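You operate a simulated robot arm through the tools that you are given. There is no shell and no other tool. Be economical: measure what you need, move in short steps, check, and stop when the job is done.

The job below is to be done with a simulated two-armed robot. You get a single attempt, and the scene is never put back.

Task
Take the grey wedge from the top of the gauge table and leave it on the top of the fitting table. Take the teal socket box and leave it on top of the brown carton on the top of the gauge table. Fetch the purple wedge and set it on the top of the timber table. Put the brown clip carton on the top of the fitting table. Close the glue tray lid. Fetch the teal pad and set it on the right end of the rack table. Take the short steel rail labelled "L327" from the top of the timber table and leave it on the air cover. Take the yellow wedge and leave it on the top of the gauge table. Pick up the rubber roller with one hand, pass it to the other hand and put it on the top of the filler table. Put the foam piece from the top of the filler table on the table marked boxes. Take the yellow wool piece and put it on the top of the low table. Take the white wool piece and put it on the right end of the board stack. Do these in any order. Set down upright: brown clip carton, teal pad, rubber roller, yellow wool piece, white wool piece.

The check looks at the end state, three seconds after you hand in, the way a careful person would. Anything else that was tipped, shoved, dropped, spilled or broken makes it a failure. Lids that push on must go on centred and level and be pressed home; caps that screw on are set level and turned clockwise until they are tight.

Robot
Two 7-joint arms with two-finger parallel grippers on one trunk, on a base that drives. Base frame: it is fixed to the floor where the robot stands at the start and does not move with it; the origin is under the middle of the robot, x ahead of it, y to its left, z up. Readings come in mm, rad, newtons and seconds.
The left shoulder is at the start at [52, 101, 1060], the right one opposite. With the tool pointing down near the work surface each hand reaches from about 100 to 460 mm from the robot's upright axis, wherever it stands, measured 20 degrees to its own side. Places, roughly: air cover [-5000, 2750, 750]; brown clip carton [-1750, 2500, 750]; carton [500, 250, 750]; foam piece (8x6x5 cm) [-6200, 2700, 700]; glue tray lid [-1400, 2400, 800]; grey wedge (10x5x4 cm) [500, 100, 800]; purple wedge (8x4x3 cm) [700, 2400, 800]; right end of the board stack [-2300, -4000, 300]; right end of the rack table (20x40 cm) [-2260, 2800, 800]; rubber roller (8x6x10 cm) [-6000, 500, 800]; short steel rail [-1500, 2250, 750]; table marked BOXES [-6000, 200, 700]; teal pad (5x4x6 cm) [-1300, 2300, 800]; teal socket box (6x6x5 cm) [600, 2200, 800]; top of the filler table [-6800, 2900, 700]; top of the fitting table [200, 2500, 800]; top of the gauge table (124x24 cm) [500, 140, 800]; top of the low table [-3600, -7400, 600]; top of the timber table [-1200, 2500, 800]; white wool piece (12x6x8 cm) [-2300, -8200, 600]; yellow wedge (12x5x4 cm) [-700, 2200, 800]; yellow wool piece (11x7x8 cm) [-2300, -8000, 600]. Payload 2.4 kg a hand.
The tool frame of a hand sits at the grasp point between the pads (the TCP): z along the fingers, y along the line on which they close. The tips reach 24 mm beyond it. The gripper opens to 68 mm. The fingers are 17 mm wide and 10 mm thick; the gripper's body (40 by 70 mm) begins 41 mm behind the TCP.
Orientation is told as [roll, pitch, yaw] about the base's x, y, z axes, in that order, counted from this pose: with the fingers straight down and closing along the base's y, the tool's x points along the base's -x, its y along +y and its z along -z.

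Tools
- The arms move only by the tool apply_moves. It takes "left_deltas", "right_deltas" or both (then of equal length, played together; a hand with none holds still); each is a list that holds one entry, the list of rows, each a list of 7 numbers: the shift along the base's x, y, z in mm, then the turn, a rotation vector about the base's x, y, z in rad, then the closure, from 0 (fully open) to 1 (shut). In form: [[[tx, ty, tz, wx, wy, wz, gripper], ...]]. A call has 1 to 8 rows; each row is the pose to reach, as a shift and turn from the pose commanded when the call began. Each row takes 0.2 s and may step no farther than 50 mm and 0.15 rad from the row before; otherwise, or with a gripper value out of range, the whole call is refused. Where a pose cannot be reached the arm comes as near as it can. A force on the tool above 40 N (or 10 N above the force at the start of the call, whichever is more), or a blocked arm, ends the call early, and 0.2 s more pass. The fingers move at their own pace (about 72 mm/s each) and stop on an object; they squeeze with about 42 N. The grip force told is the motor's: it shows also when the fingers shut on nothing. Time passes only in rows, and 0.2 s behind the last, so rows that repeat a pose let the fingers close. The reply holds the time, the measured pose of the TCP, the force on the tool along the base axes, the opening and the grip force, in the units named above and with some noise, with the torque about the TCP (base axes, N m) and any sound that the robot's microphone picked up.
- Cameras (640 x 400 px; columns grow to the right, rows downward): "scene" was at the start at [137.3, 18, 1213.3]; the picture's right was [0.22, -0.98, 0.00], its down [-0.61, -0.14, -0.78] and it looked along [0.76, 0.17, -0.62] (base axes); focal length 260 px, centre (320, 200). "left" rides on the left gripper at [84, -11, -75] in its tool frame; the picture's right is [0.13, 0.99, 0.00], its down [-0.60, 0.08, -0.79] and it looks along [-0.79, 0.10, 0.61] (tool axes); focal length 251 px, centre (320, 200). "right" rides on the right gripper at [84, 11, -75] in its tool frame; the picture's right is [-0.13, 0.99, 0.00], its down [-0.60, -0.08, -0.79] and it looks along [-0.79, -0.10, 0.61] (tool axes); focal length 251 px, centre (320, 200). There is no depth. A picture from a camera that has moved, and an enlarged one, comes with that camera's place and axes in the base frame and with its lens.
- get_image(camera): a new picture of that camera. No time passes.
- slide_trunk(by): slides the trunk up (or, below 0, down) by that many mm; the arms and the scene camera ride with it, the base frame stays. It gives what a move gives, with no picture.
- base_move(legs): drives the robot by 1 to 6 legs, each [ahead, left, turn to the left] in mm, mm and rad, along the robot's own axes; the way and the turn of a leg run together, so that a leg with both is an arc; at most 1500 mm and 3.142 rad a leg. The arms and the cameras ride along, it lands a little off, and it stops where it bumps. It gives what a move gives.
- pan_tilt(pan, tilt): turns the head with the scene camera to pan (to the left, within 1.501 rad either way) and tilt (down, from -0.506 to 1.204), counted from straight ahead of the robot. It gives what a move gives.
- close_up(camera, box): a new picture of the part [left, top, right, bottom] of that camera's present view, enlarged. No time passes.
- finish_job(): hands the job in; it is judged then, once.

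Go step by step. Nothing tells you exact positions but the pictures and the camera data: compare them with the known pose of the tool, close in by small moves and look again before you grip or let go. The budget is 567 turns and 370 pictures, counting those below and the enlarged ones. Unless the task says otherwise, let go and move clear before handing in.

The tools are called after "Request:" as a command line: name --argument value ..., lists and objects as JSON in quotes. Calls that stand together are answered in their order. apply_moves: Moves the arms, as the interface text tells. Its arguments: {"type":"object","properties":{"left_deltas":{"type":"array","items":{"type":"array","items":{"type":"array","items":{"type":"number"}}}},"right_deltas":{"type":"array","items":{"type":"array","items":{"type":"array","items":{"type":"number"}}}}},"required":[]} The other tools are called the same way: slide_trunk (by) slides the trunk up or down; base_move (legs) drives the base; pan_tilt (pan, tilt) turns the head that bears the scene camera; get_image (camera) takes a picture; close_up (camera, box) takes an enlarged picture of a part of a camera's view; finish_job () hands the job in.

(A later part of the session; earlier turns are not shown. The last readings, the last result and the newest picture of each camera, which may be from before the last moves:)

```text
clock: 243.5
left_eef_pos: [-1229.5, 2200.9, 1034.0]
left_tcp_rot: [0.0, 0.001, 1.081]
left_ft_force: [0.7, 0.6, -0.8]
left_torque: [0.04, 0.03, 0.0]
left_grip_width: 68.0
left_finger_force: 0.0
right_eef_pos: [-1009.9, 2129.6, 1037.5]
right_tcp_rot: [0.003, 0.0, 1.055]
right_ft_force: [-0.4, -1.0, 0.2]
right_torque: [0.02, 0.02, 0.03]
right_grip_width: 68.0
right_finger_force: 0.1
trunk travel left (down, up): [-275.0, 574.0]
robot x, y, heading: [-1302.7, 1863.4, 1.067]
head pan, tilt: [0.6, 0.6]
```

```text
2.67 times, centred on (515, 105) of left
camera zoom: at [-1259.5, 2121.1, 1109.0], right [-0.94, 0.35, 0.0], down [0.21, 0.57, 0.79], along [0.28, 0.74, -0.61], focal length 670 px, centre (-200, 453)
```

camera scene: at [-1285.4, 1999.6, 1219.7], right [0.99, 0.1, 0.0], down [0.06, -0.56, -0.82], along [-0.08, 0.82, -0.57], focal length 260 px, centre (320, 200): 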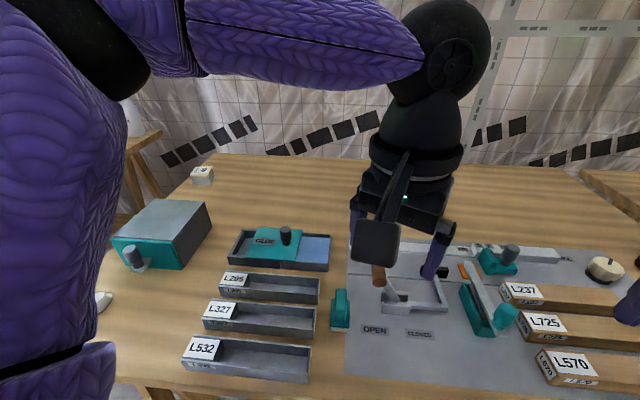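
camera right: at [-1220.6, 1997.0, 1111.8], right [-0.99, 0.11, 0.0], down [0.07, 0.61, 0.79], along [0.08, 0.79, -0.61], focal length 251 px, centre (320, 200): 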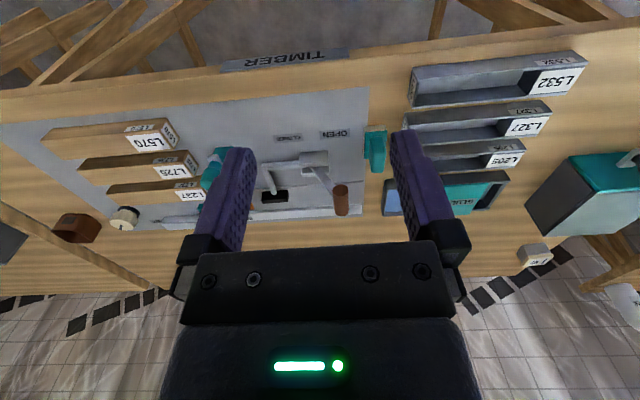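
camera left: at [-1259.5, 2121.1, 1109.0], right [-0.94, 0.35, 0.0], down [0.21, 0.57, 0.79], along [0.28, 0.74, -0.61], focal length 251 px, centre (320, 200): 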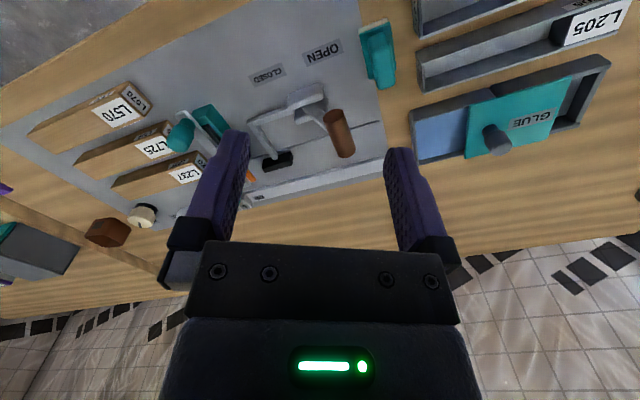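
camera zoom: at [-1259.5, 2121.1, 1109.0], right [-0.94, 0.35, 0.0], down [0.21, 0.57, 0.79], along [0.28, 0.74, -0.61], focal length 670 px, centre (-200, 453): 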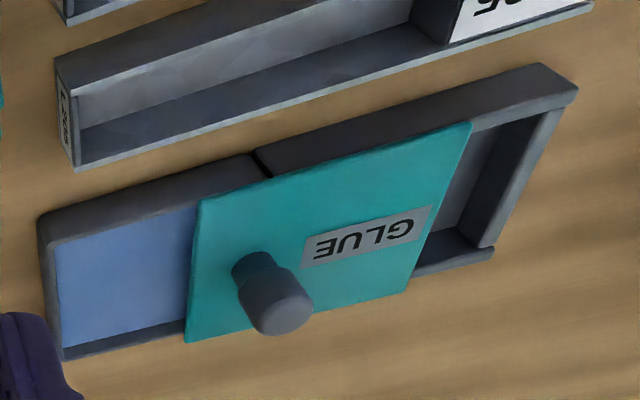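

The lid has to slide about 62 mm toward +x, and the knob stands at (−1394, 2389), z 834–872. I'll bring the left hand over and tilt it forward.

Request:
apply_moves --left_deltas '[[[-33, 20, -5, 0, 0, 0.1, 0], [-66, 40, -10, 0, 0, 0.2, 0], [-99, 60, -20, 0, 0, 0.3, 0], [-132, 80, -30, 0, 0, 0.4, 0], [-165, 100, -34, 0, 0, 0.49, 0]]]'

Request:
apply_moves --left_deltas '[[[0, 10, 0, 0.13, 0, 0, 0], [0, 25, 0, 0.26, 0, 0, 0], [0, 40, -20, 0.39, 0, 0, 0], [0, 60, -50, 0.5, 0, 0, 0], [0, 76, -80, 0.5, 0, 0, 0]]]'

Request:
get_image --camera "left"

Request:
get_image --camera "scene"

```text
clock: 244.7
left_eef_pos: [-1393.6, 2300.2, 1003.9]
left_tcp_rot: [0.001, 0.0, 1.57]
left_ft_force: [0.5, -0.3, 0.3]
left_torque: [-0.02, -0.02, 0.0]
left_grip_width: 67.7
left_finger_force: 0.0
right_eef_pos: [-1010.5, 2131.1, 1037.3]
right_tcp_rot: [0.004, -0.001, 1.056]
right_ft_force: [0.1, -0.3, -0.7]
right_torque: [-0.03, 0.04, -0.02]
right_grip_width: 67.9
right_finger_force: 0.0
trunk travel left (down, up): [-275.0, 574.0]
robot x, y, heading: [-1302.6, 1865.0, 1.074]
head pan, tilt: [0.6, 0.6]
```

```text
clock: 245.9
left_eef_pos: [-1394.4, 2377.5, 920.0]
left_tcp_rot: [0.001, -0.502, 1.569]
left_ft_force: [0.2, -0.1, -0.2]
left_torque: [0.01, 0.01, -0.03]
left_grip_width: 68.2
left_finger_force: 0.1
right_eef_pos: [-1009.2, 2129.1, 1037.0]
right_tcp_rot: [0.002, -0.001, 1.056]
right_ft_force: [-0.9, 0.0, 0.3]
right_torque: [0.02, 0.02, 0.03]
right_grip_width: 68.0
right_finger_force: 0.0
trunk travel left (down, up): [-275.0, 574.0]
robot x, y, heading: [-1300.4, 1863.8, 1.074]
head pan, tilt: [0.6, 0.6]
```

```text
249 pictures are left
camera left: at [-1382.9, 2266.5, 944.8], right [-0.99, -0.11, -0.06], down [-0.08, 0.15, 0.99], along [-0.1, 0.98, -0.16], focal length 251 px, centre (320, 200)
```

left: 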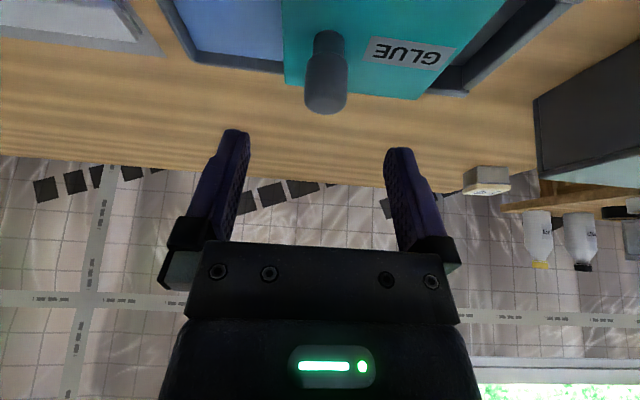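

```text
248 pictures are left
camera scene: at [-1285.5, 1999.8, 1219.7], right [0.99, 0.1, 0.0], down [0.06, -0.56, -0.82], along [-0.08, 0.82, -0.57], focal length 260 px, centre (320, 200)
```

scene: 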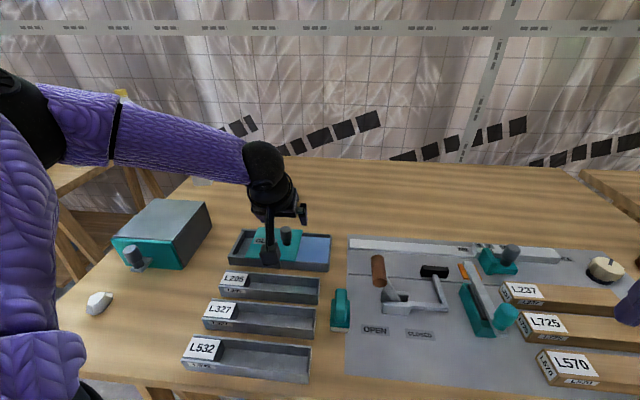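

Reach and alignment are good. I'll lower around the knob and grip it.

Request:
apply_moves --left_deltas '[[[0, 5, -25, 0, 0, 0, 0], [0, 10, -48, 0, 0, 0, 0], [0, 11, -57, 0, 0, 0, 0]]]'

Request:
get_image --camera "left"

Request:
close_up --camera "scene" --box '[220, 200, 350, 295]'

```text
clock: 246.7
left_eef_pos: [-1393.5, 2388.2, 861.7]
left_tcp_rot: [-0.001, -0.503, 1.569]
left_ft_force: [-1.2, 0.0, -1.1]
left_torque: [-0.01, -0.01, 0.04]
left_grip_width: 68.2
left_finger_force: 0.1
right_eef_pos: [-1010.1, 2129.8, 1037.0]
right_tcp_rot: [0.003, -0.002, 1.054]
right_ft_force: [0.6, 0.4, -0.3]
right_torque: [-0.01, 0.0, 0.0]
right_grip_width: 68.1
right_finger_force: 0.1
trunk travel left (down, up): [-275.0, 574.0]
robot x, y, heading: [-1302.4, 1865.1, 1.072]
head pan, tilt: [0.6, 0.6]
```

```text
247 pictures are left
camera left: at [-1382.2, 2277.2, 887.0], right [-0.99, -0.11, -0.06], down [-0.08, 0.15, 0.99], along [-0.1, 0.98, -0.16], focal length 251 px, centre (320, 200)
```

left: 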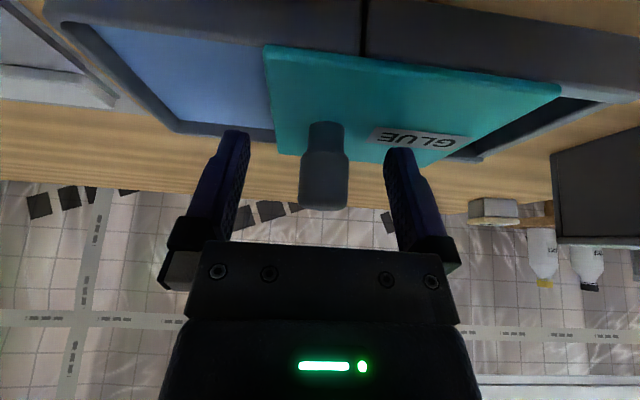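

```text
4.21 times, centred on (285, 248) of scene
camera zoom: at [-1285.5, 1999.7, 1219.7], right [0.99, 0.1, 0.0], down [0.06, -0.56, -0.82], along [-0.08, 0.82, -0.57], focal length 1093 px, centre (467, 0)
```

zoom: 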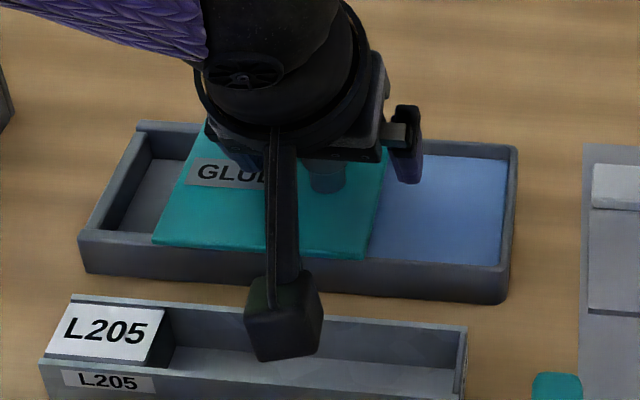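

Request:
apply_moves --left_deltas '[[[0, 0, 0, 0, 0, 0, 0.4], [0, 0, 0, 0, 0, 0, 0.8], [0, 0, 0, 0, 0, 0, 1], [0, 0, 0, 0, 0, 0, 1]]]'

Request:
apply_moves --left_deltas '[[[8, 0, 0, 0, 0, 0, 1], [16, 0, 0, 0, 0, 0, 1], [24, 0, 0, 0, 0, 0, 1], [32, 0, 0, 0, 0, 0, 1]]]'

Request:
close_up --camera "scene" --box '[220, 200, 350, 295]'

```text
clock: 247.7
left_eef_pos: [-1393.8, 2387.0, 861.7]
left_tcp_rot: [0.001, -0.501, 1.569]
left_ft_force: [0.4, 0.5, -2.7]
left_torque: [0.36, 0.0, -0.05]
left_grip_width: 23.7
left_finger_force: 39.5
right_eef_pos: [-1011.5, 2130.4, 1036.0]
right_tcp_rot: [0.003, -0.001, 1.058]
right_ft_force: [-0.1, -0.5, -0.3]
right_torque: [-0.02, 0.01, 0.02]
right_grip_width: 68.1
right_finger_force: 0.1
trunk travel left (down, up): [-275.0, 574.0]
robot x, y, heading: [-1301.1, 1862.4, 1.066]
head pan, tilt: [0.6, 0.6]
```

```text
clock: 248.7
left_eef_pos: [-1362.8, 2388.0, 860.9]
left_tcp_rot: [0.0, -0.498, 1.569]
left_ft_force: [-0.2, -0.1, -9.1]
left_torque: [0.93, 0.07, -0.06]
left_grip_width: 23.8
left_finger_force: 39.6
right_eef_pos: [-1009.7, 2129.3, 1036.2]
right_tcp_rot: [0.002, 0.0, 1.055]
right_ft_force: [0.5, 0.2, 0.7]
right_torque: [0.01, -0.01, 0.02]
right_grip_width: 68.1
right_finger_force: 0.1
trunk travel left (down, up): [-275.0, 574.0]
robot x, y, heading: [-1299.9, 1864.7, 1.073]
head pan, tilt: [0.6, 0.6]
```

```text
4.21 times, centred on (285, 248) of scene
camera zoom: at [-1285.6, 2000.2, 1219.5], right [0.99, 0.1, 0.0], down [0.06, -0.56, -0.82], along [-0.08, 0.82, -0.57], focal length 1093 px, centre (467, 0)
```

zoom: 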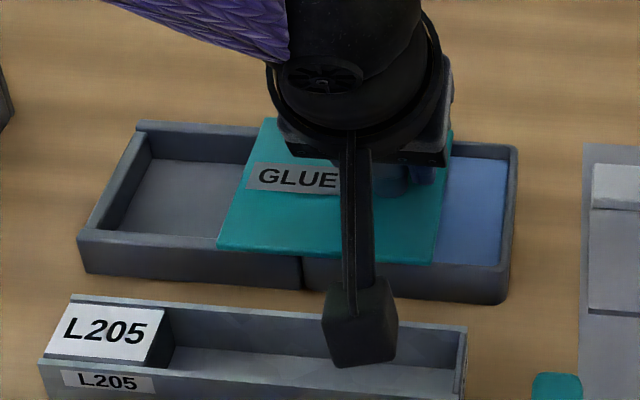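

The lid slides freely. About 30 mm to go, in small steps.

Request:
apply_moves --left_deltas '[[[7, 0, 0, 0, 0, 0, 1], [14, 0, 0, 0, 0, 0, 1], [21, 0, 0, 0, 0, 0, 1], [26, 0, 0, 0, 0, 0, 1], [30, 0, 0, 0, 0, 0, 1]]]'

Request:
close_up --camera "scene" --box '[220, 200, 350, 295]'

```text
clock: 249.9
left_eef_pos: [-1333.7, 2386.9, 861.9]
left_tcp_rot: [0.002, -0.496, 1.569]
left_ft_force: [0.3, -18.5, -24.3]
left_torque: [-0.48, -0.02, 0.01]
left_grip_width: 23.8
left_finger_force: 39.8
right_eef_pos: [-1009.7, 2129.2, 1036.5]
right_tcp_rot: [0.005, -0.001, 1.057]
right_ft_force: [0.2, 0.0, 0.9]
right_torque: [0.0, 0.0, -0.02]
right_grip_width: 68.0
right_finger_force: 0.1
trunk travel left (down, up): [-275.0, 574.0]
robot x, y, heading: [-1304.7, 1864.9, 1.068]
head pan, tilt: [0.6, 0.6]
```

```text
4.21 times, centred on (285, 248) of scene
camera zoom: at [-1285.6, 1999.3, 1219.5], right [0.99, 0.1, 0.0], down [0.06, -0.56, -0.82], along [-0.08, 0.82, -0.57], focal length 1093 px, centre (467, 0)
```

zoom: 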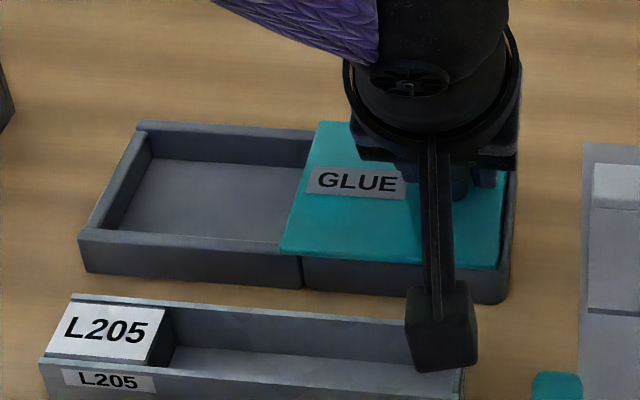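

Request:
apply_moves --left_deltas '[[[2, 0, 0, 0, 0, 0, 1], [4, 0, 0, 0, 0, 0, 1], [6, 0, 0, 0, 0, 0, 1]]]'

Request:
close_up --camera "scene" --box '[260, 210, 350, 280]'

```text
clock: 250.7
left_eef_pos: [-1327.1, 2388.5, 861.5]
left_tcp_rot: [-0.001, -0.501, 1.57]
left_ft_force: [-0.8, -19.9, -19.7]
left_torque: [-0.36, -0.04, -0.04]
left_grip_width: 23.9
left_finger_force: 39.4
right_eef_pos: [-1010.0, 2128.6, 1037.3]
right_tcp_rot: [0.003, 0.001, 1.055]
right_ft_force: [-0.2, -0.5, 0.0]
right_torque: [0.0, -0.01, 0.0]
right_grip_width: 68.1
right_finger_force: 0.0
trunk travel left (down, up): [-275.0, 574.0]
robot x, y, heading: [-1301.6, 1865.2, 1.068]
head pan, tilt: [0.6, 0.6]
```

```text
5.71 times, centred on (305, 245) of scene
camera zoom: at [-1285.7, 1998.9, 1219.7], right [0.99, 0.1, 0.0], down [0.06, -0.56, -0.83], along [-0.08, 0.82, -0.56], focal length 1483 px, centre (406, -57)
```

zoom: 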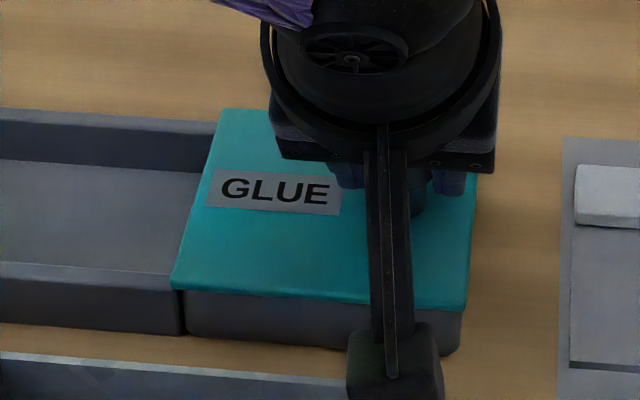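

The lid now covers the glue bay. I'll nudge once more to feel whether there's an end stop.

Request:
apply_moves --left_deltas '[[[1, 0, 0, 0, 0, 0, 1], [2, 0, 0, 0, 0, 0, 1], [3, 0, 0, 0, 0, 0, 1], [3, 0, 0, 0, 0, 0, 1]]]'

Request:
close_up --camera "scene" --box '[260, 210, 350, 280]'

```text
clock: 251.7
left_eef_pos: [-1326.2, 2388.9, 862.2]
left_tcp_rot: [-0.001, -0.503, 1.572]
left_ft_force: [-19.7, -12.2, -8.1]
left_torque: [-0.29, 0.32, 0.36]
left_grip_width: 23.9
left_finger_force: 39.7
right_eef_pos: [-1013.1, 2130.0, 1037.7]
right_tcp_rot: [0.0, 0.0, 1.057]
right_ft_force: [0.0, 0.0, 0.7]
right_torque: [-0.03, 0.01, 0.0]
right_grip_width: 67.9
right_finger_force: 0.0
trunk travel left (down, up): [-275.0, 574.0]
robot x, y, heading: [-1302.6, 1864.2, 1.073]
head pan, tilt: [0.6, 0.6]
```

```text
5.71 times, centred on (305, 245) of scene
camera zoom: at [-1288.1, 1999.1, 1219.8], right [0.99, 0.1, 0.0], down [0.06, -0.56, -0.83], along [-0.08, 0.82, -0.56], focal length 1483 px, centre (406, -57)
```

zoom: 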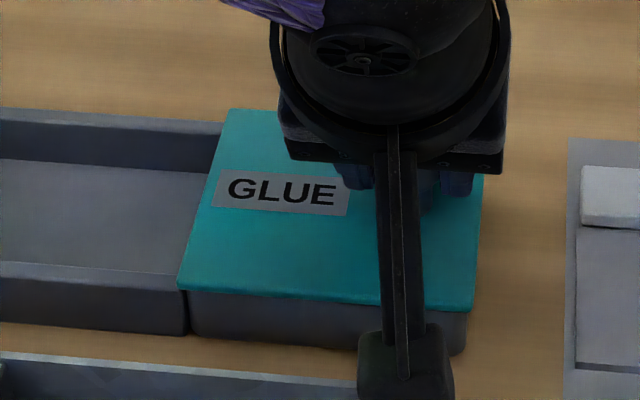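

The end stop is felt (−20 N), so the lid is fully closed. I'll release and withdraw up and back.

Request:
apply_moves --left_deltas '[[[-2, 0, 0, 0, 0, 0, 1], [-2, 0, 0, 0, 0, 0, 0.3], [-2, 0, 0, 0, 0, 0, 0], [-2, 0, 0, 0, 0, 0, 0], [-2, -10, 25, 0, 0, 0, 0], [-2, -25, 65, 0, 0, 0, 0], [-2, -40, 110, 0, 0, 0, 0]]]'

Request:
get_image --camera "scene"

Request:
close_up --camera "scene" --box '[200, 215, 360, 395]'

```text
clock: 253.3
left_eef_pos: [-1325.5, 2345.0, 972.7]
left_tcp_rot: [0.001, -0.499, 1.57]
left_ft_force: [-0.2, -0.9, 0.4]
left_torque: [0.02, -0.02, 0.0]
left_grip_width: 67.7
left_finger_force: 0.1
right_eef_pos: [-1010.1, 2128.1, 1037.4]
right_tcp_rot: [0.004, 0.001, 1.055]
right_ft_force: [-0.2, 0.7, 0.1]
right_torque: [0.03, 0.0, -0.01]
right_grip_width: 68.0
right_finger_force: 0.1
trunk travel left (down, up): [-275.0, 574.0]
robot x, y, heading: [-1304.1, 1866.2, 1.073]
head pan, tilt: [0.6, 0.6]
```

```text
241 pictures are left
camera scene: at [-1285.6, 1999.5, 1219.7], right [0.99, 0.1, 0.0], down [0.06, -0.56, -0.82], along [-0.08, 0.82, -0.57], focal length 260 px, centre (320, 200)
```

scene: 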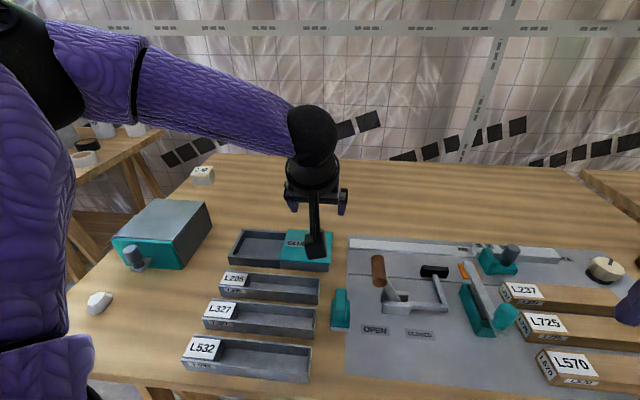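

```text
2.22 times, centred on (280, 305) of scene
camera zoom: at [-1285.6, 1999.5, 1219.7], right [0.99, 0.1, 0.0], down [0.06, -0.56, -0.82], along [-0.08, 0.82, -0.57], focal length 577 px, centre (409, -33)
```

zoom: 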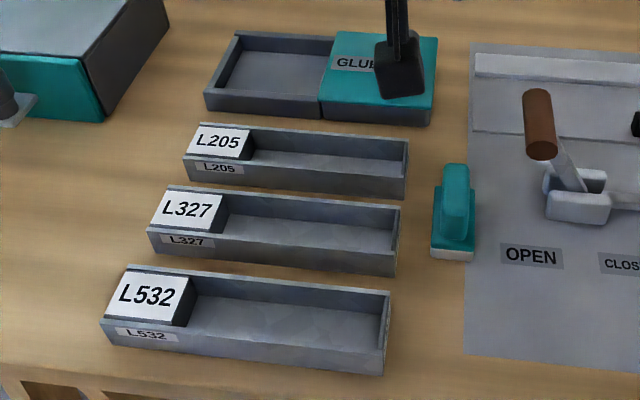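

The glue lid is closed. The teal pad is at about (−1277, 2253). I'll bring the left hand upright above it.

Request:
apply_moves --left_deltas '[[[10, -10, 10, -0.13, 0, 0, 0], [20, -25, 10, -0.26, 0, 0, 0], [30, -45, 10, -0.39, 0, 0, 0], [40, -65, 10, -0.5, 0, 0, 0], [48, -90, 0, -0.5, 0, 0, 0]]]'

Request:
get_image --camera "left"

Request:
get_image --camera "scene"

```text
clock: 254.5
left_eef_pos: [-1276.9, 2257.7, 974.2]
left_tcp_rot: [-0.001, 0.001, 1.569]
left_ft_force: [-0.9, 0.6, 0.6]
left_torque: [-0.01, -0.01, 0.0]
left_grip_width: 67.9
left_finger_force: 0.0
right_eef_pos: [-1009.7, 2130.0, 1036.6]
right_tcp_rot: [0.003, 0.003, 1.057]
right_ft_force: [-0.3, 0.1, -0.2]
right_torque: [0.04, 0.07, -0.03]
right_grip_width: 67.8
right_finger_force: 0.1
trunk travel left (down, up): [-275.0, 574.0]
robot x, y, heading: [-1302.2, 1866.2, 1.076]
head pan, tilt: [0.6, 0.6]
```

```text
239 pictures are left
camera left: at [-1266.2, 2172.6, 1049.6], right [-0.99, -0.13, 0.0], down [-0.08, 0.6, 0.79], along [-0.1, 0.79, -0.61], focal length 251 px, centre (320, 200)
```

left: 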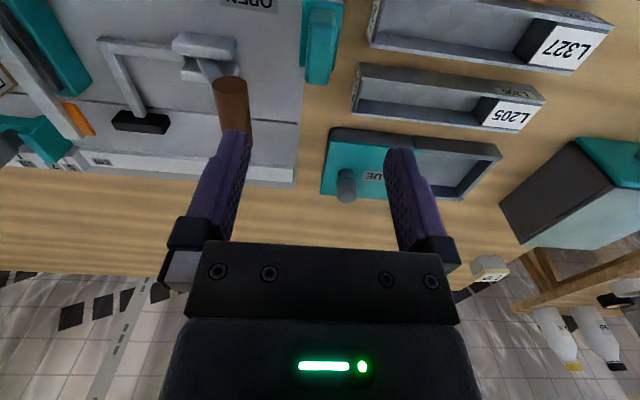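

```text
238 pictures are left
camera scene: at [-1285.4, 1999.6, 1219.7], right [0.99, 0.1, 0.0], down [0.06, -0.56, -0.82], along [-0.08, 0.82, -0.57], focal length 260 px, centre (320, 200)
```

scene: 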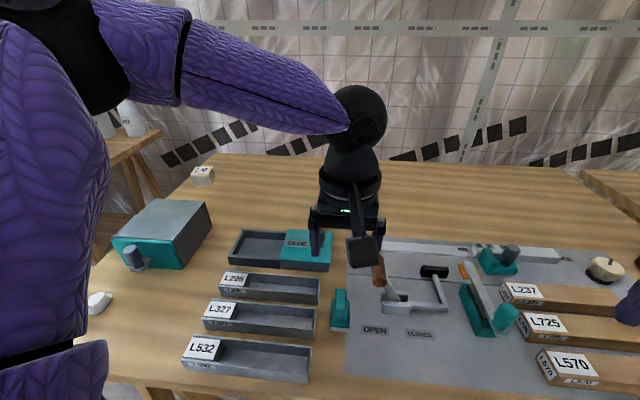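

Request:
apply_moves --left_deltas '[[[1, -4, -40, 0, 0, 0, 0.2], [1, -4, -80, 0, 0, 0, 0.2], [1, -4, -100, 0, 0, 0, 0.2]]]'

Request:
get_image --camera "left"

Request:
close_up --camera "scene" --box '[280, 200, 440, 340]'

```text
clock: 255.3
left_eef_pos: [-1277.7, 2256.6, 872.3]
left_tcp_rot: [0.0, 0.001, 1.567]
left_ft_force: [-0.1, -0.3, 0.3]
left_torque: [-0.01, 0.0, -0.02]
left_grip_width: 54.5
left_finger_force: 0.0
right_eef_pos: [-1009.4, 2129.3, 1037.1]
right_tcp_rot: [0.002, -0.001, 1.056]
right_ft_force: [-0.4, -1.0, -0.1]
right_torque: [0.0, 0.02, -0.04]
right_grip_width: 67.9
right_finger_force: 0.2
trunk travel left (down, up): [-275.0, 574.0]
robot x, y, heading: [-1303.7, 1866.4, 1.07]
head pan, tilt: [0.6, 0.6]
```

```text
237 pictures are left
camera left: at [-1266.1, 2172.1, 947.6], right [-0.99, -0.13, 0.0], down [-0.08, 0.6, 0.79], along [-0.1, 0.79, -0.61], focal length 251 px, centre (320, 200)
```

left: 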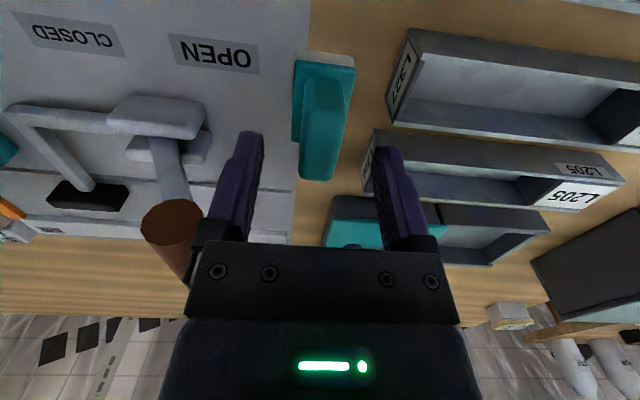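

```text
2.86 times, centred on (360, 270) of scene
camera zoom: at [-1285.4, 1999.7, 1219.7], right [0.99, 0.1, 0.0], down [0.06, -0.56, -0.82], along [-0.08, 0.82, -0.57], focal length 742 px, centre (206, 0)
```

zoom: 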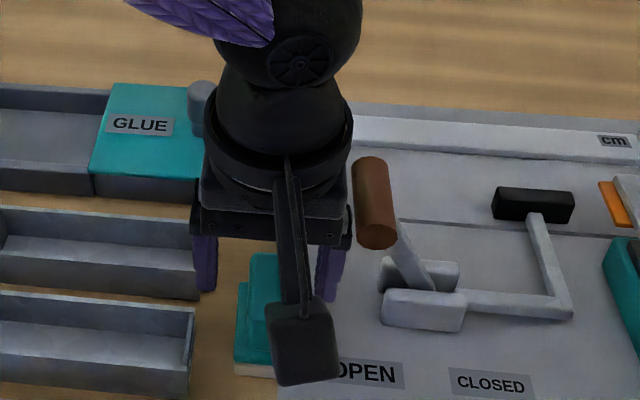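

The brown lever handle is close on the right, so I'll shift slightly back and left and grip the pad's upper part only.

Request:
apply_moves --left_deltas '[[[-2, -12, 0, 0, 0, 0, 0.3], [-3, -13, -8, 0, 0, 0, 0.3], [-3, -13, -15, 0, 0, 0, 0.3]]]'

Request:
get_image --camera "left"

Request:
close_up --camera "scene" --box '[280, 200, 440, 340]'

```text
clock: 256.1
left_eef_pos: [-1278.2, 2240.9, 858.0]
left_tcp_rot: [-0.001, 0.0, 1.57]
left_ft_force: [-0.4, -0.4, 0.6]
left_torque: [0.0, -0.01, 0.05]
left_grip_width: 47.6
left_finger_force: 0.1
right_eef_pos: [-1011.2, 2129.9, 1035.3]
right_tcp_rot: [0.003, 0.0, 1.057]
right_ft_force: [-1.7, -0.3, -0.2]
right_torque: [-0.02, -0.02, 0.0]
right_grip_width: 68.1
right_finger_force: 0.1
trunk travel left (down, up): [-275.0, 574.0]
robot x, y, heading: [-1301.5, 1865.4, 1.075]
head pan, tilt: [0.6, 0.6]
```

```text
235 pictures are left
camera left: at [-1267.8, 2156.3, 933.2], right [-0.99, -0.13, 0.0], down [-0.08, 0.6, 0.79], along [-0.1, 0.79, -0.61], focal length 251 px, centre (320, 200)
```

left: 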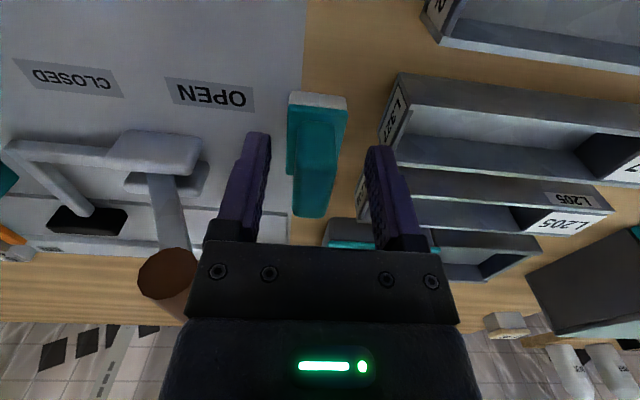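

```text
2.86 times, centred on (360, 270) of scene
camera zoom: at [-1285.5, 1999.7, 1219.7], right [0.99, 0.1, 0.0], down [0.06, -0.56, -0.82], along [-0.08, 0.82, -0.57], focal length 742 px, centre (206, 0)
```

zoom: 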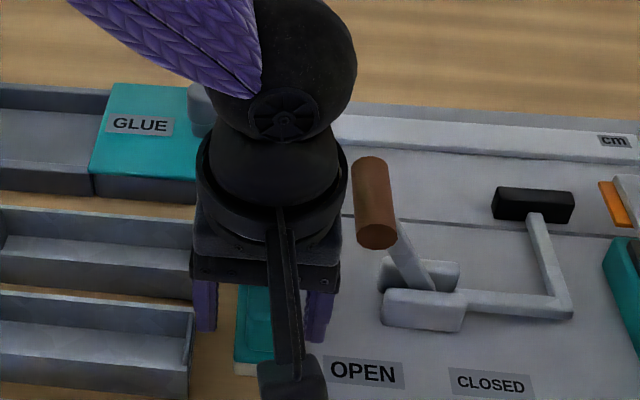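

Request:
apply_moves --left_deltas '[[[0, 0, -3, 0, 0, 0, 0.6], [0, 0, -3, 0, 0, 0, 1], [0, 0, -3, 0, 0, 0, 1], [0, 0, -3, 0, 0, 0, 1], [0, -3, 10, 0, 0, 0, 1], [-3, -8, 40, 0, 0, 0, 1]]]'

Request:
get_image --camera "left"

```text
clock: 257.5
left_eef_pos: [-1284.7, 2232.7, 897.5]
left_tcp_rot: [-0.001, 0.0, 1.569]
left_ft_force: [0.9, 1.1, -0.2]
left_torque: [0.02, 0.01, 0.01]
left_grip_width: 19.2
left_finger_force: 37.2
right_eef_pos: [-1009.6, 2129.5, 1037.7]
right_tcp_rot: [0.003, 0.001, 1.056]
right_ft_force: [0.8, -0.2, 0.6]
right_torque: [-0.01, 0.02, 0.01]
right_grip_width: 68.0
right_finger_force: 0.2
trunk travel left (down, up): [-275.0, 574.0]
robot x, y, heading: [-1300.9, 1866.1, 1.072]
head pan, tilt: [0.6, 0.6]
```

```text
233 pictures are left
camera left: at [-1273.7, 2147.5, 973.9], right [-0.99, -0.13, 0.0], down [-0.08, 0.6, 0.79], along [-0.1, 0.79, -0.61], focal length 251 px, centre (320, 200)
```

left: 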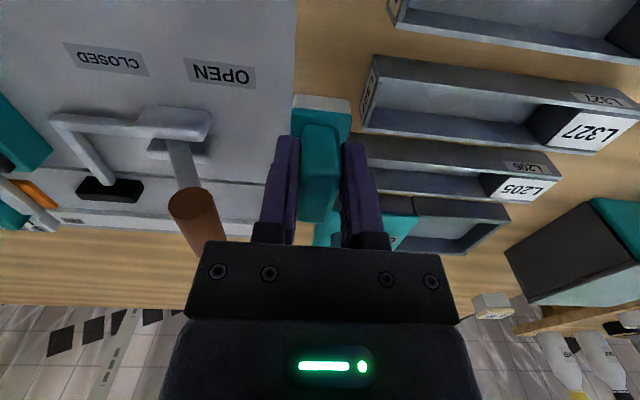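

The pad is held. I'll lift it high, square up and shift left so the right hand can take rail L327.

Request:
apply_moves --left_deltas '[[[0, -5, 45, 0, 0, -0.1, 1], [0, -10, 90, 0, 0, -0.2, 1], [0, -15, 135, 0, 0, -0.3, 1]]]'

Request:
base_move --legs '[[0, 0, 0.5], [0, 240, 0]]'

Request:
pan_tilt --pan -0.2 --tilt 0.75

Request:
get_image --camera "scene"

```text
clock: 258.3
left_eef_pos: [-1283.8, 2217.5, 1033.3]
left_tcp_rot: [0.0, 0.001, 1.265]
left_ft_force: [-1.0, 0.8, -0.4]
left_torque: [0.0, -0.01, -0.01]
left_grip_width: 19.3
left_finger_force: 37.3
right_eef_pos: [-1010.3, 2130.7, 1037.4]
right_tcp_rot: [0.004, -0.001, 1.055]
right_ft_force: [0.0, 0.0, -0.5]
right_torque: [-0.02, -0.02, -0.01]
right_grip_width: 68.1
right_finger_force: 0.2
trunk travel left (down, up): [-275.0, 574.0]
robot x, y, heading: [-1303.0, 1865.9, 1.071]
head pan, tilt: [0.6, 0.6]
```

```text
clock: 261.4
left_eef_pos: [-1689.4, 2183.1, 1033.0]
left_tcp_rot: [-0.002, 0.002, 1.769]
left_ft_force: [0.0, -0.4, 0.3]
left_torque: [0.01, 0.03, -0.01]
left_grip_width: 19.3
left_finger_force: 37.3
right_eef_pos: [-1406.2, 2237.0, 1036.9]
right_tcp_rot: [0.003, 0.001, 1.555]
right_ft_force: [0.3, -0.3, -0.3]
right_torque: [-0.03, 0.0, 0.01]
right_grip_width: 68.1
right_finger_force: 0.0
trunk travel left (down, up): [-275.0, 574.0]
robot x, y, heading: [-1537.5, 1865.0, 1.568]
head pan, tilt: [0.6, 0.6]
```

```text
clock: 262.6
left_eef_pos: [-1688.1, 2183.0, 1032.5]
left_tcp_rot: [0.0, 0.0, 1.769]
left_ft_force: [-0.8, -0.2, -0.4]
left_torque: [0.0, 0.01, -0.01]
left_grip_width: 18.9
left_finger_force: 37.3
right_eef_pos: [-1406.5, 2236.7, 1037.6]
right_tcp_rot: [0.004, -0.001, 1.554]
right_ft_force: [-0.2, 0.1, 0.7]
right_torque: [-0.01, 0.01, -0.02]
right_grip_width: 67.9
right_finger_force: 0.0
trunk travel left (down, up): [-275.0, 574.0]
robot x, y, heading: [-1535.9, 1865.7, 1.578]
head pan, tilt: [-0.201, 0.75]
```

```text
232 pictures are left
camera scene: at [-1519.8, 1999.6, 1206.8], right [0.98, -0.2, 0.0], down [-0.14, -0.67, -0.73], along [0.15, 0.72, -0.68], focal length 260 px, centre (320, 200)
```

scene: 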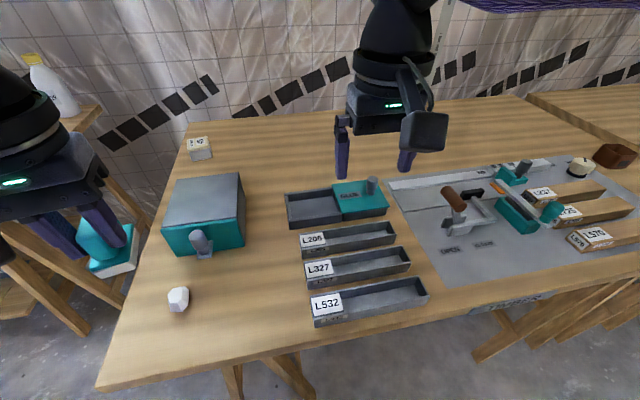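

Request:
apply_moves --right_deltas '[[[0, -2, 0, 0, 0, -0.15, 0], [0, -4, 0, 0, 0, -0.3, 0], [0, -6, 0, 0, 0, -0.45, 0], [0, -6, 0, 0, 0, -0.6, 0.25], [0, -6, 0, 0, 0, -0.75, 0.25], [0, -6, 0, 0, 0, -0.9, 0.25], [0, -6, 0, 0, 0, -1.05, 0.25], [0, -6, 0, 0, 0, -1.2, 0.25]]]'

Request:
apply_moves --right_deltas '[[[0, 0, -40, 0, 0, -0.15, 0.25], [0, 0, -80, 0, 0, -0.3, 0.25], [0, 0, -110, 0, 0, -0.35, 0.25]]]'

Request:
get_image --camera "right"

Request:
close_up --camera "scene" --box '[280, 160, 440, 340]'

```text
clock: 264.4
left_eef_pos: [-1688.3, 2183.4, 1033.2]
left_tcp_rot: [0.0, 0.001, 1.769]
left_ft_force: [0.0, -1.6, -0.7]
left_torque: [0.0, 0.03, 0.01]
left_grip_width: 19.0
left_finger_force: 37.1
right_eef_pos: [-1405.8, 2231.0, 1037.1]
right_tcp_rot: [0.003, 0.001, 0.354]
right_ft_force: [0.7, 0.2, -0.4]
right_torque: [0.0, 0.01, 0.02]
right_grip_width: 51.0
right_finger_force: 0.2
trunk travel left (down, up): [-275.0, 574.0]
robot x, y, heading: [-1539.0, 1863.5, 1.572]
head pan, tilt: [-0.201, 0.75]
```

```text
clock: 265.2
left_eef_pos: [-1690.0, 2184.1, 1034.3]
left_tcp_rot: [-0.002, 0.0, 1.768]
left_ft_force: [-0.3, 0.7, -0.5]
left_torque: [0.03, 0.02, 0.0]
left_grip_width: 19.1
left_finger_force: 36.8
right_eef_pos: [-1405.3, 2232.5, 927.4]
right_tcp_rot: [0.004, 0.0, 0.003]
right_ft_force: [0.1, -0.4, -0.1]
right_torque: [0.01, -0.04, 0.02]
right_grip_width: 51.1
right_finger_force: 0.0
trunk travel left (down, up): [-275.0, 574.0]
robot x, y, heading: [-1536.3, 1864.8, 1.571]
head pan, tilt: [-0.201, 0.75]
```

```text
231 pictures are left
camera right: at [-1490.0, 2242.6, 1002.2], right [0.13, 0.99, 0.0], down [0.6, -0.08, 0.79], along [0.79, -0.1, -0.61], focal length 251 px, centre (320, 200)
```

right: 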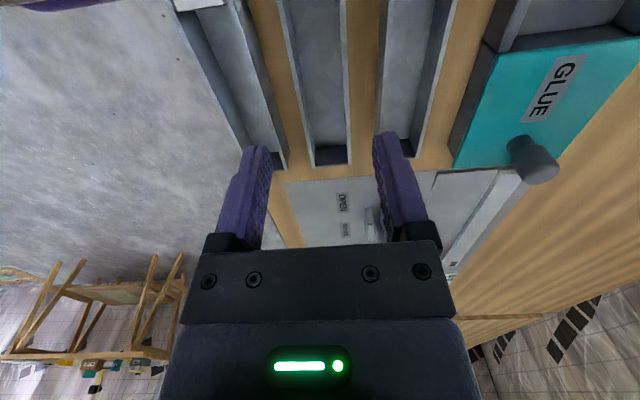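

```text
2.22 times, centred on (360, 250) of scene
camera zoom: at [-1519.7, 1999.7, 1206.8], right [0.98, -0.2, 0.0], down [-0.14, -0.67, -0.73], along [0.15, 0.72, -0.68], focal length 577 px, centre (231, 89)
```

zoom: 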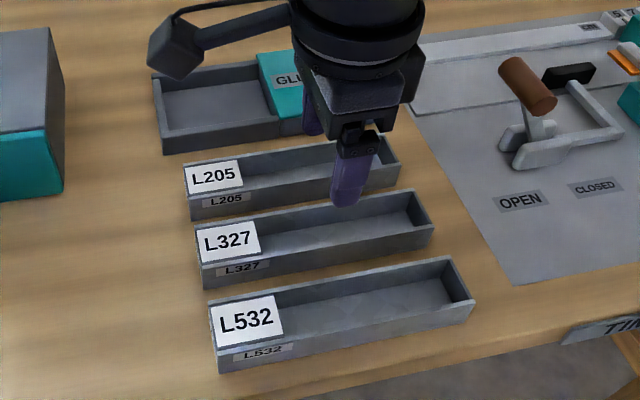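

Rail L327 runs along x at y ≈ 2233, with about 25 mm gaps either side. I'll narrow the opening to 44 mm and lower.

Request:
apply_moves --right_deltas '[[[-4, 1, 0, 0, 0, 0, 0.353], [-8, 1, -30, 0, 0, 0, 0.353], [-8, 1, -60, 0, 0, 0, 0.353], [-8, 1, -75, 0, 0, 0, 0.353]]]'

Request:
get_image --camera "right"

Request:
close_up --camera "scene" --box '[280, 160, 440, 340]'

```text
clock: 266.2
left_eef_pos: [-1688.4, 2182.9, 1034.5]
left_tcp_rot: [0.0, 0.0, 1.766]
left_ft_force: [-0.1, -0.5, -0.8]
left_torque: [0.0, -0.01, 0.0]
left_grip_width: 19.0
left_finger_force: 37.6
right_eef_pos: [-1415.4, 2234.2, 851.0]
right_tcp_rot: [0.004, -0.001, 0.005]
right_ft_force: [-0.4, -0.1, 0.4]
right_torque: [-0.03, 0.01, 0.01]
right_grip_width: 44.1
right_finger_force: 0.1
trunk travel left (down, up): [-275.0, 574.0]
robot x, y, heading: [-1536.7, 1869.1, 1.57]
head pan, tilt: [-0.201, 0.75]
```

```text
229 pictures are left
camera right: at [-1499.7, 2243.5, 924.7], right [0.12, 0.99, 0.0], down [0.6, -0.08, 0.79], along [0.79, -0.1, -0.61], focal length 251 px, centre (320, 200)
```

right: 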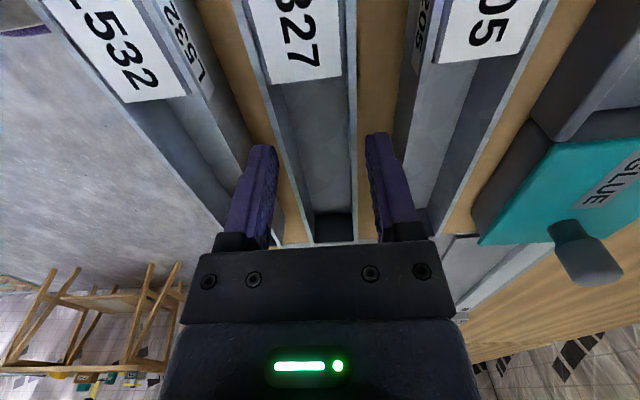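

```text
2.22 times, centred on (360, 250) of scene
camera zoom: at [-1519.7, 1999.7, 1206.8], right [0.98, -0.2, 0.0], down [-0.14, -0.67, -0.73], along [0.15, 0.72, -0.68], focal length 577 px, centre (231, 89)
```

zoom: 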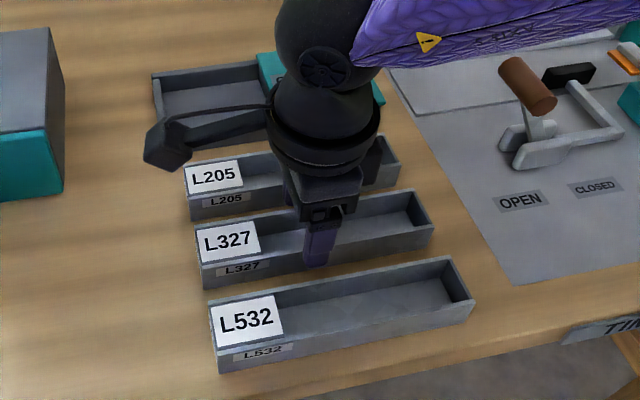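

Request:
apply_moves --right_deltas '[[[0, 0, -10, 0, 0, 0, 0.353], [0, 0, -20, 0, 0, 0, 0.353], [0, 0, -20, 0, 0, 0, 0.7], [0, 0, -20, 0, 0, 0, 1], [0, 0, -20, 0, 0, 0, 1], [0, 0, 5, 0, 0, 0, 1], [0, 0, 30, 0, 0, 0, 1]]]'

Request:
close_up --camera "scene" --box '[280, 160, 440, 340]'

```text
clock: 267.8
left_eef_pos: [-1688.3, 2181.8, 1033.5]
left_tcp_rot: [0.001, -0.001, 1.77]
left_ft_force: [-0.3, -0.7, -0.8]
left_torque: [0.02, 0.01, 0.01]
left_grip_width: 19.1
left_finger_force: 37.0
right_eef_pos: [-1414.3, 2233.2, 880.5]
right_tcp_rot: [0.004, 0.0, 0.004]
right_ft_force: [-0.8, 0.2, -0.9]
right_torque: [-0.05, -0.04, -0.02]
right_grip_width: 37.3
right_finger_force: 41.9
trunk travel left (down, up): [-275.0, 574.0]
robot x, y, heading: [-1537.7, 1864.5, 1.573]
head pan, tilt: [-0.201, 0.75]
```

```text
2.22 times, centred on (360, 250) of scene
camera zoom: at [-1519.8, 1999.6, 1206.8], right [0.98, -0.2, 0.0], down [-0.14, -0.67, -0.73], along [0.15, 0.72, -0.68], focal length 577 px, centre (231, 89)
```

zoom: 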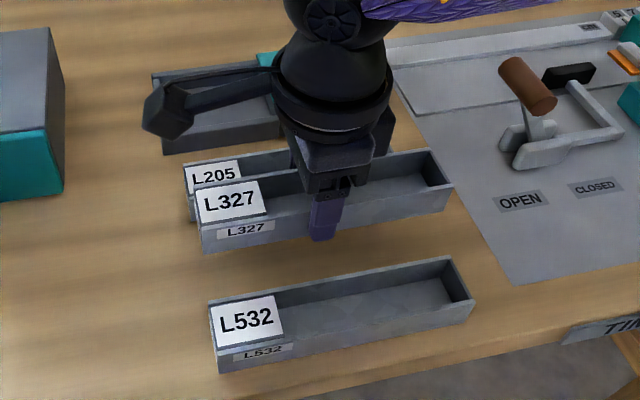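

Rail held. I'll lift it high, then drive to the rack table's right end with pad and rail.

Request:
apply_moves --right_deltas '[[[0, 0, 45, 0, 0, 0, 1], [0, 0, 90, 0, 0, 0, 1], [0, 0, 130, 0, 0, 0, 1], [0, -20, 150, 0, 0, 0, 1]]]'

Request:
base_move --legs '[[-140, 0, 0], [0, 650, 0], [300, 0, 0]]'

Request:
pan_tilt --pan 0.1 --tilt 0.55

Request:
get_image --camera "scene"

Request:
get_image --camera "left"

```text
clock: 268.8
left_eef_pos: [-1689.0, 2183.1, 1032.9]
left_tcp_rot: [0.0, -0.002, 1.769]
left_ft_force: [0.0, 0.0, -0.9]
left_torque: [-0.01, 0.02, 0.01]
left_grip_width: 19.2
left_finger_force: 37.4
right_eef_pos: [-1414.5, 2212.3, 1033.4]
right_tcp_rot: [0.004, 0.0, 0.005]
right_ft_force: [0.1, 0.3, -1.6]
right_torque: [0.02, 0.0, -0.01]
right_grip_width: 37.4
right_finger_force: 41.9
trunk travel left (down, up): [-275.0, 574.0]
robot x, y, heading: [-1536.0, 1865.6, 1.572]
head pan, tilt: [-0.201, 0.75]
```

```text
clock: 274.9
left_eef_pos: [-2338.9, 2330.5, 1033.1]
left_tcp_rot: [0.0, -0.002, 1.791]
left_ft_force: [0.3, -0.1, -0.5]
left_torque: [-0.02, 0.01, -0.01]
left_grip_width: 18.9
left_finger_force: 36.8
right_eef_pos: [-2066.4, 2364.9, 1032.5]
right_tcp_rot: [0.004, 0.0, 0.026]
right_ft_force: [0.0, 0.6, -1.5]
right_torque: [-0.01, -0.06, 0.01]
right_grip_width: 37.6
right_finger_force: 41.5
trunk travel left (down, up): [-275.0, 574.0]
robot x, y, heading: [-2177.5, 2012.5, 1.599]
head pan, tilt: [-0.201, 0.75]
```

```text
clock: 275.7
left_eef_pos: [-2338.6, 2330.6, 1034.3]
left_tcp_rot: [0.0, 0.001, 1.792]
left_ft_force: [0.9, 0.5, -0.5]
left_torque: [-0.02, 0.0, 0.0]
left_grip_width: 19.1
left_finger_force: 36.8
right_eef_pos: [-2065.8, 2364.1, 1033.1]
right_tcp_rot: [0.003, 0.001, 0.027]
right_ft_force: [0.1, 0.7, -0.4]
right_torque: [0.0, -0.03, 0.01]
right_grip_width: 37.5
right_finger_force: 41.9
trunk travel left (down, up): [-275.0, 574.0]
robot x, y, heading: [-2176.1, 2013.1, 1.593]
head pan, tilt: [0.099, 0.55]
```

```text
226 pictures are left
camera scene: at [-2192.2, 2158.1, 1224.1], right [0.99, 0.12, 0.0], down [0.06, -0.52, -0.85], along [-0.1, 0.85, -0.52], focal length 260 px, centre (320, 200)
```

scene: 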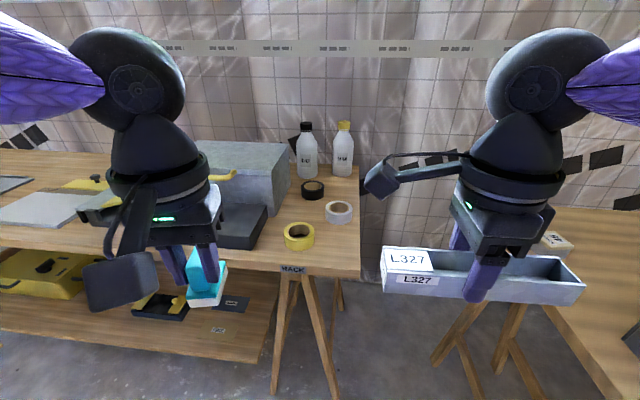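

```text
225 pictures are left
camera left: at [-2309.7, 2250.1, 1108.9], right [-0.94, -0.34, 0.0], down [-0.21, 0.57, 0.79], along [-0.27, 0.75, -0.61], focal length 251 px, centre (320, 200)
```

left: 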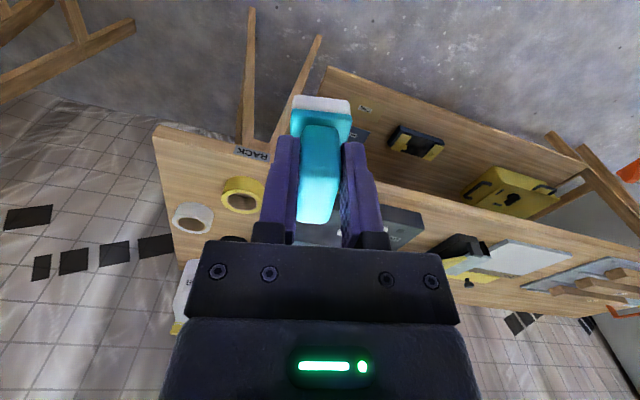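

Free spot on the rack's right end: about (−2222, 2650), right of the yellow tape and in front of the white one. I'll drive closer.

Request:
base_move --legs '[[0, 0, -0.025], [265, -62, 0]]'

Request:
get_image --camera "scene"

Request:
get_image --camera "left"

```text
clock: 278.0
left_eef_pos: [-2267.0, 2598.4, 1032.4]
left_tcp_rot: [0.0, -0.001, 1.767]
left_ft_force: [-0.5, -0.8, -0.4]
left_torque: [-0.02, 0.04, -0.04]
left_grip_width: 19.0
left_finger_force: 37.4
right_eef_pos: [-1994.0, 2627.7, 1032.5]
right_tcp_rot: [0.002, -0.001, 0.002]
right_ft_force: [1.1, 0.1, -1.5]
right_torque: [0.01, -0.03, 0.02]
right_grip_width: 37.4
right_finger_force: 42.5
trunk travel left (down, up): [-275.0, 574.0]
robot x, y, heading: [-2113.9, 2282.2, 1.567]
head pan, tilt: [0.099, 0.55]
```

```text
224 pictures are left
camera scene: at [-2124.5, 2423.6, 1224.1], right [1.0, 0.1, 0.0], down [0.05, -0.52, -0.85], along [-0.08, 0.85, -0.52], focal length 260 px, centre (320, 200)
```

scene: 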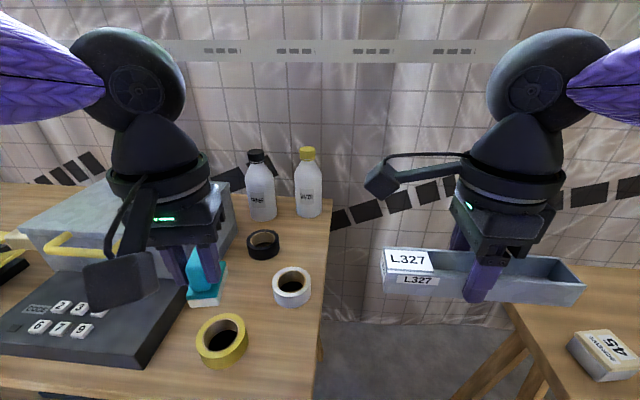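

```text
223 pictures are left
camera left: at [-2239.7, 2518.4, 1108.9], right [-0.95, -0.32, 0.0], down [-0.2, 0.58, 0.79], along [-0.25, 0.75, -0.61], focal length 251 px, centre (320, 200)
```

left: 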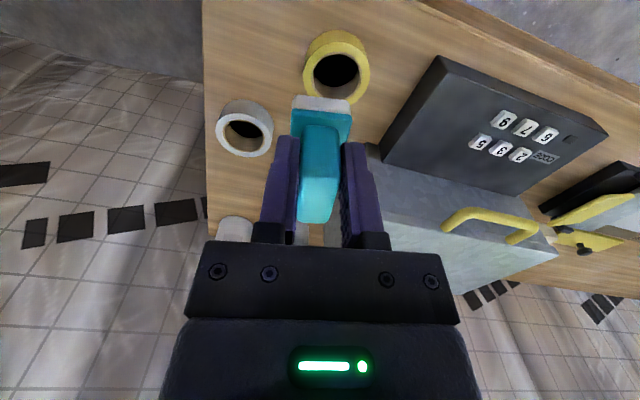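

Request:
apply_moves --left_deltas '[[[14, 19, -20, 0, 0, -0.07, 1], [28, 38, -50, 0, 0, -0.14, 1], [42, 57, -85, 0, 0, -0.197, 1], [42, 57, -125, 0, 0, -0.197, 1], [42, 57, -155, 0, 0, -0.197, 1]]]'

Request:
close_up --camera "scene" --box '[150, 200, 350, 390]'

Request:
get_image --camera "left"

```text
clock: 279.2
left_eef_pos: [-2228.4, 2654.4, 880.7]
left_tcp_rot: [0.0, 0.0, 1.568]
left_ft_force: [0.1, 0.1, -0.6]
left_torque: [-0.01, -0.01, 0.0]
left_grip_width: 19.0
left_finger_force: 37.3
right_eef_pos: [-1994.2, 2627.2, 1033.2]
right_tcp_rot: [0.002, 0.0, 0.004]
right_ft_force: [0.5, 0.1, -1.7]
right_torque: [0.02, -0.02, -0.02]
right_grip_width: 37.4
right_finger_force: 41.4
trunk travel left (down, up): [-275.0, 574.0]
robot x, y, heading: [-2113.8, 2281.9, 1.57]
head pan, tilt: [0.099, 0.55]
```

```text
2.11 times, centred on (250, 295) of scene
camera zoom: at [-2124.6, 2423.4, 1224.2], right [1.0, 0.1, 0.0], down [0.05, -0.52, -0.85], along [-0.08, 0.85, -0.52], focal length 546 px, centre (467, 0)
```

zoom: 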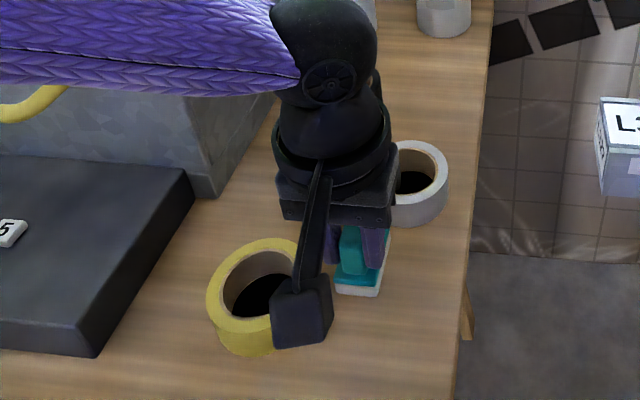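

```text
221 pictures are left
camera left: at [-2217.0, 2570.0, 955.8], right [-0.99, -0.13, 0.0], down [-0.08, 0.6, 0.79], along [-0.1, 0.79, -0.61], focal length 251 px, centre (320, 200)
```

left: 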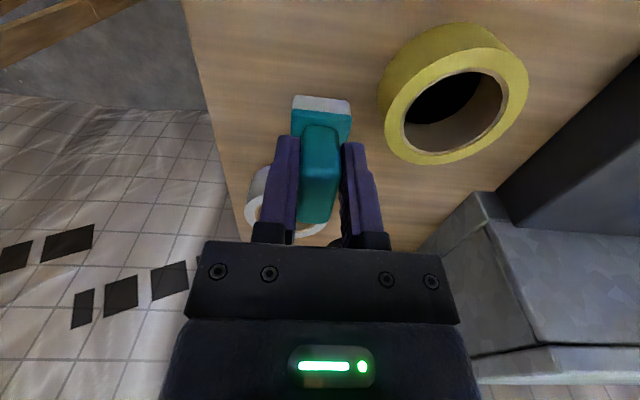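

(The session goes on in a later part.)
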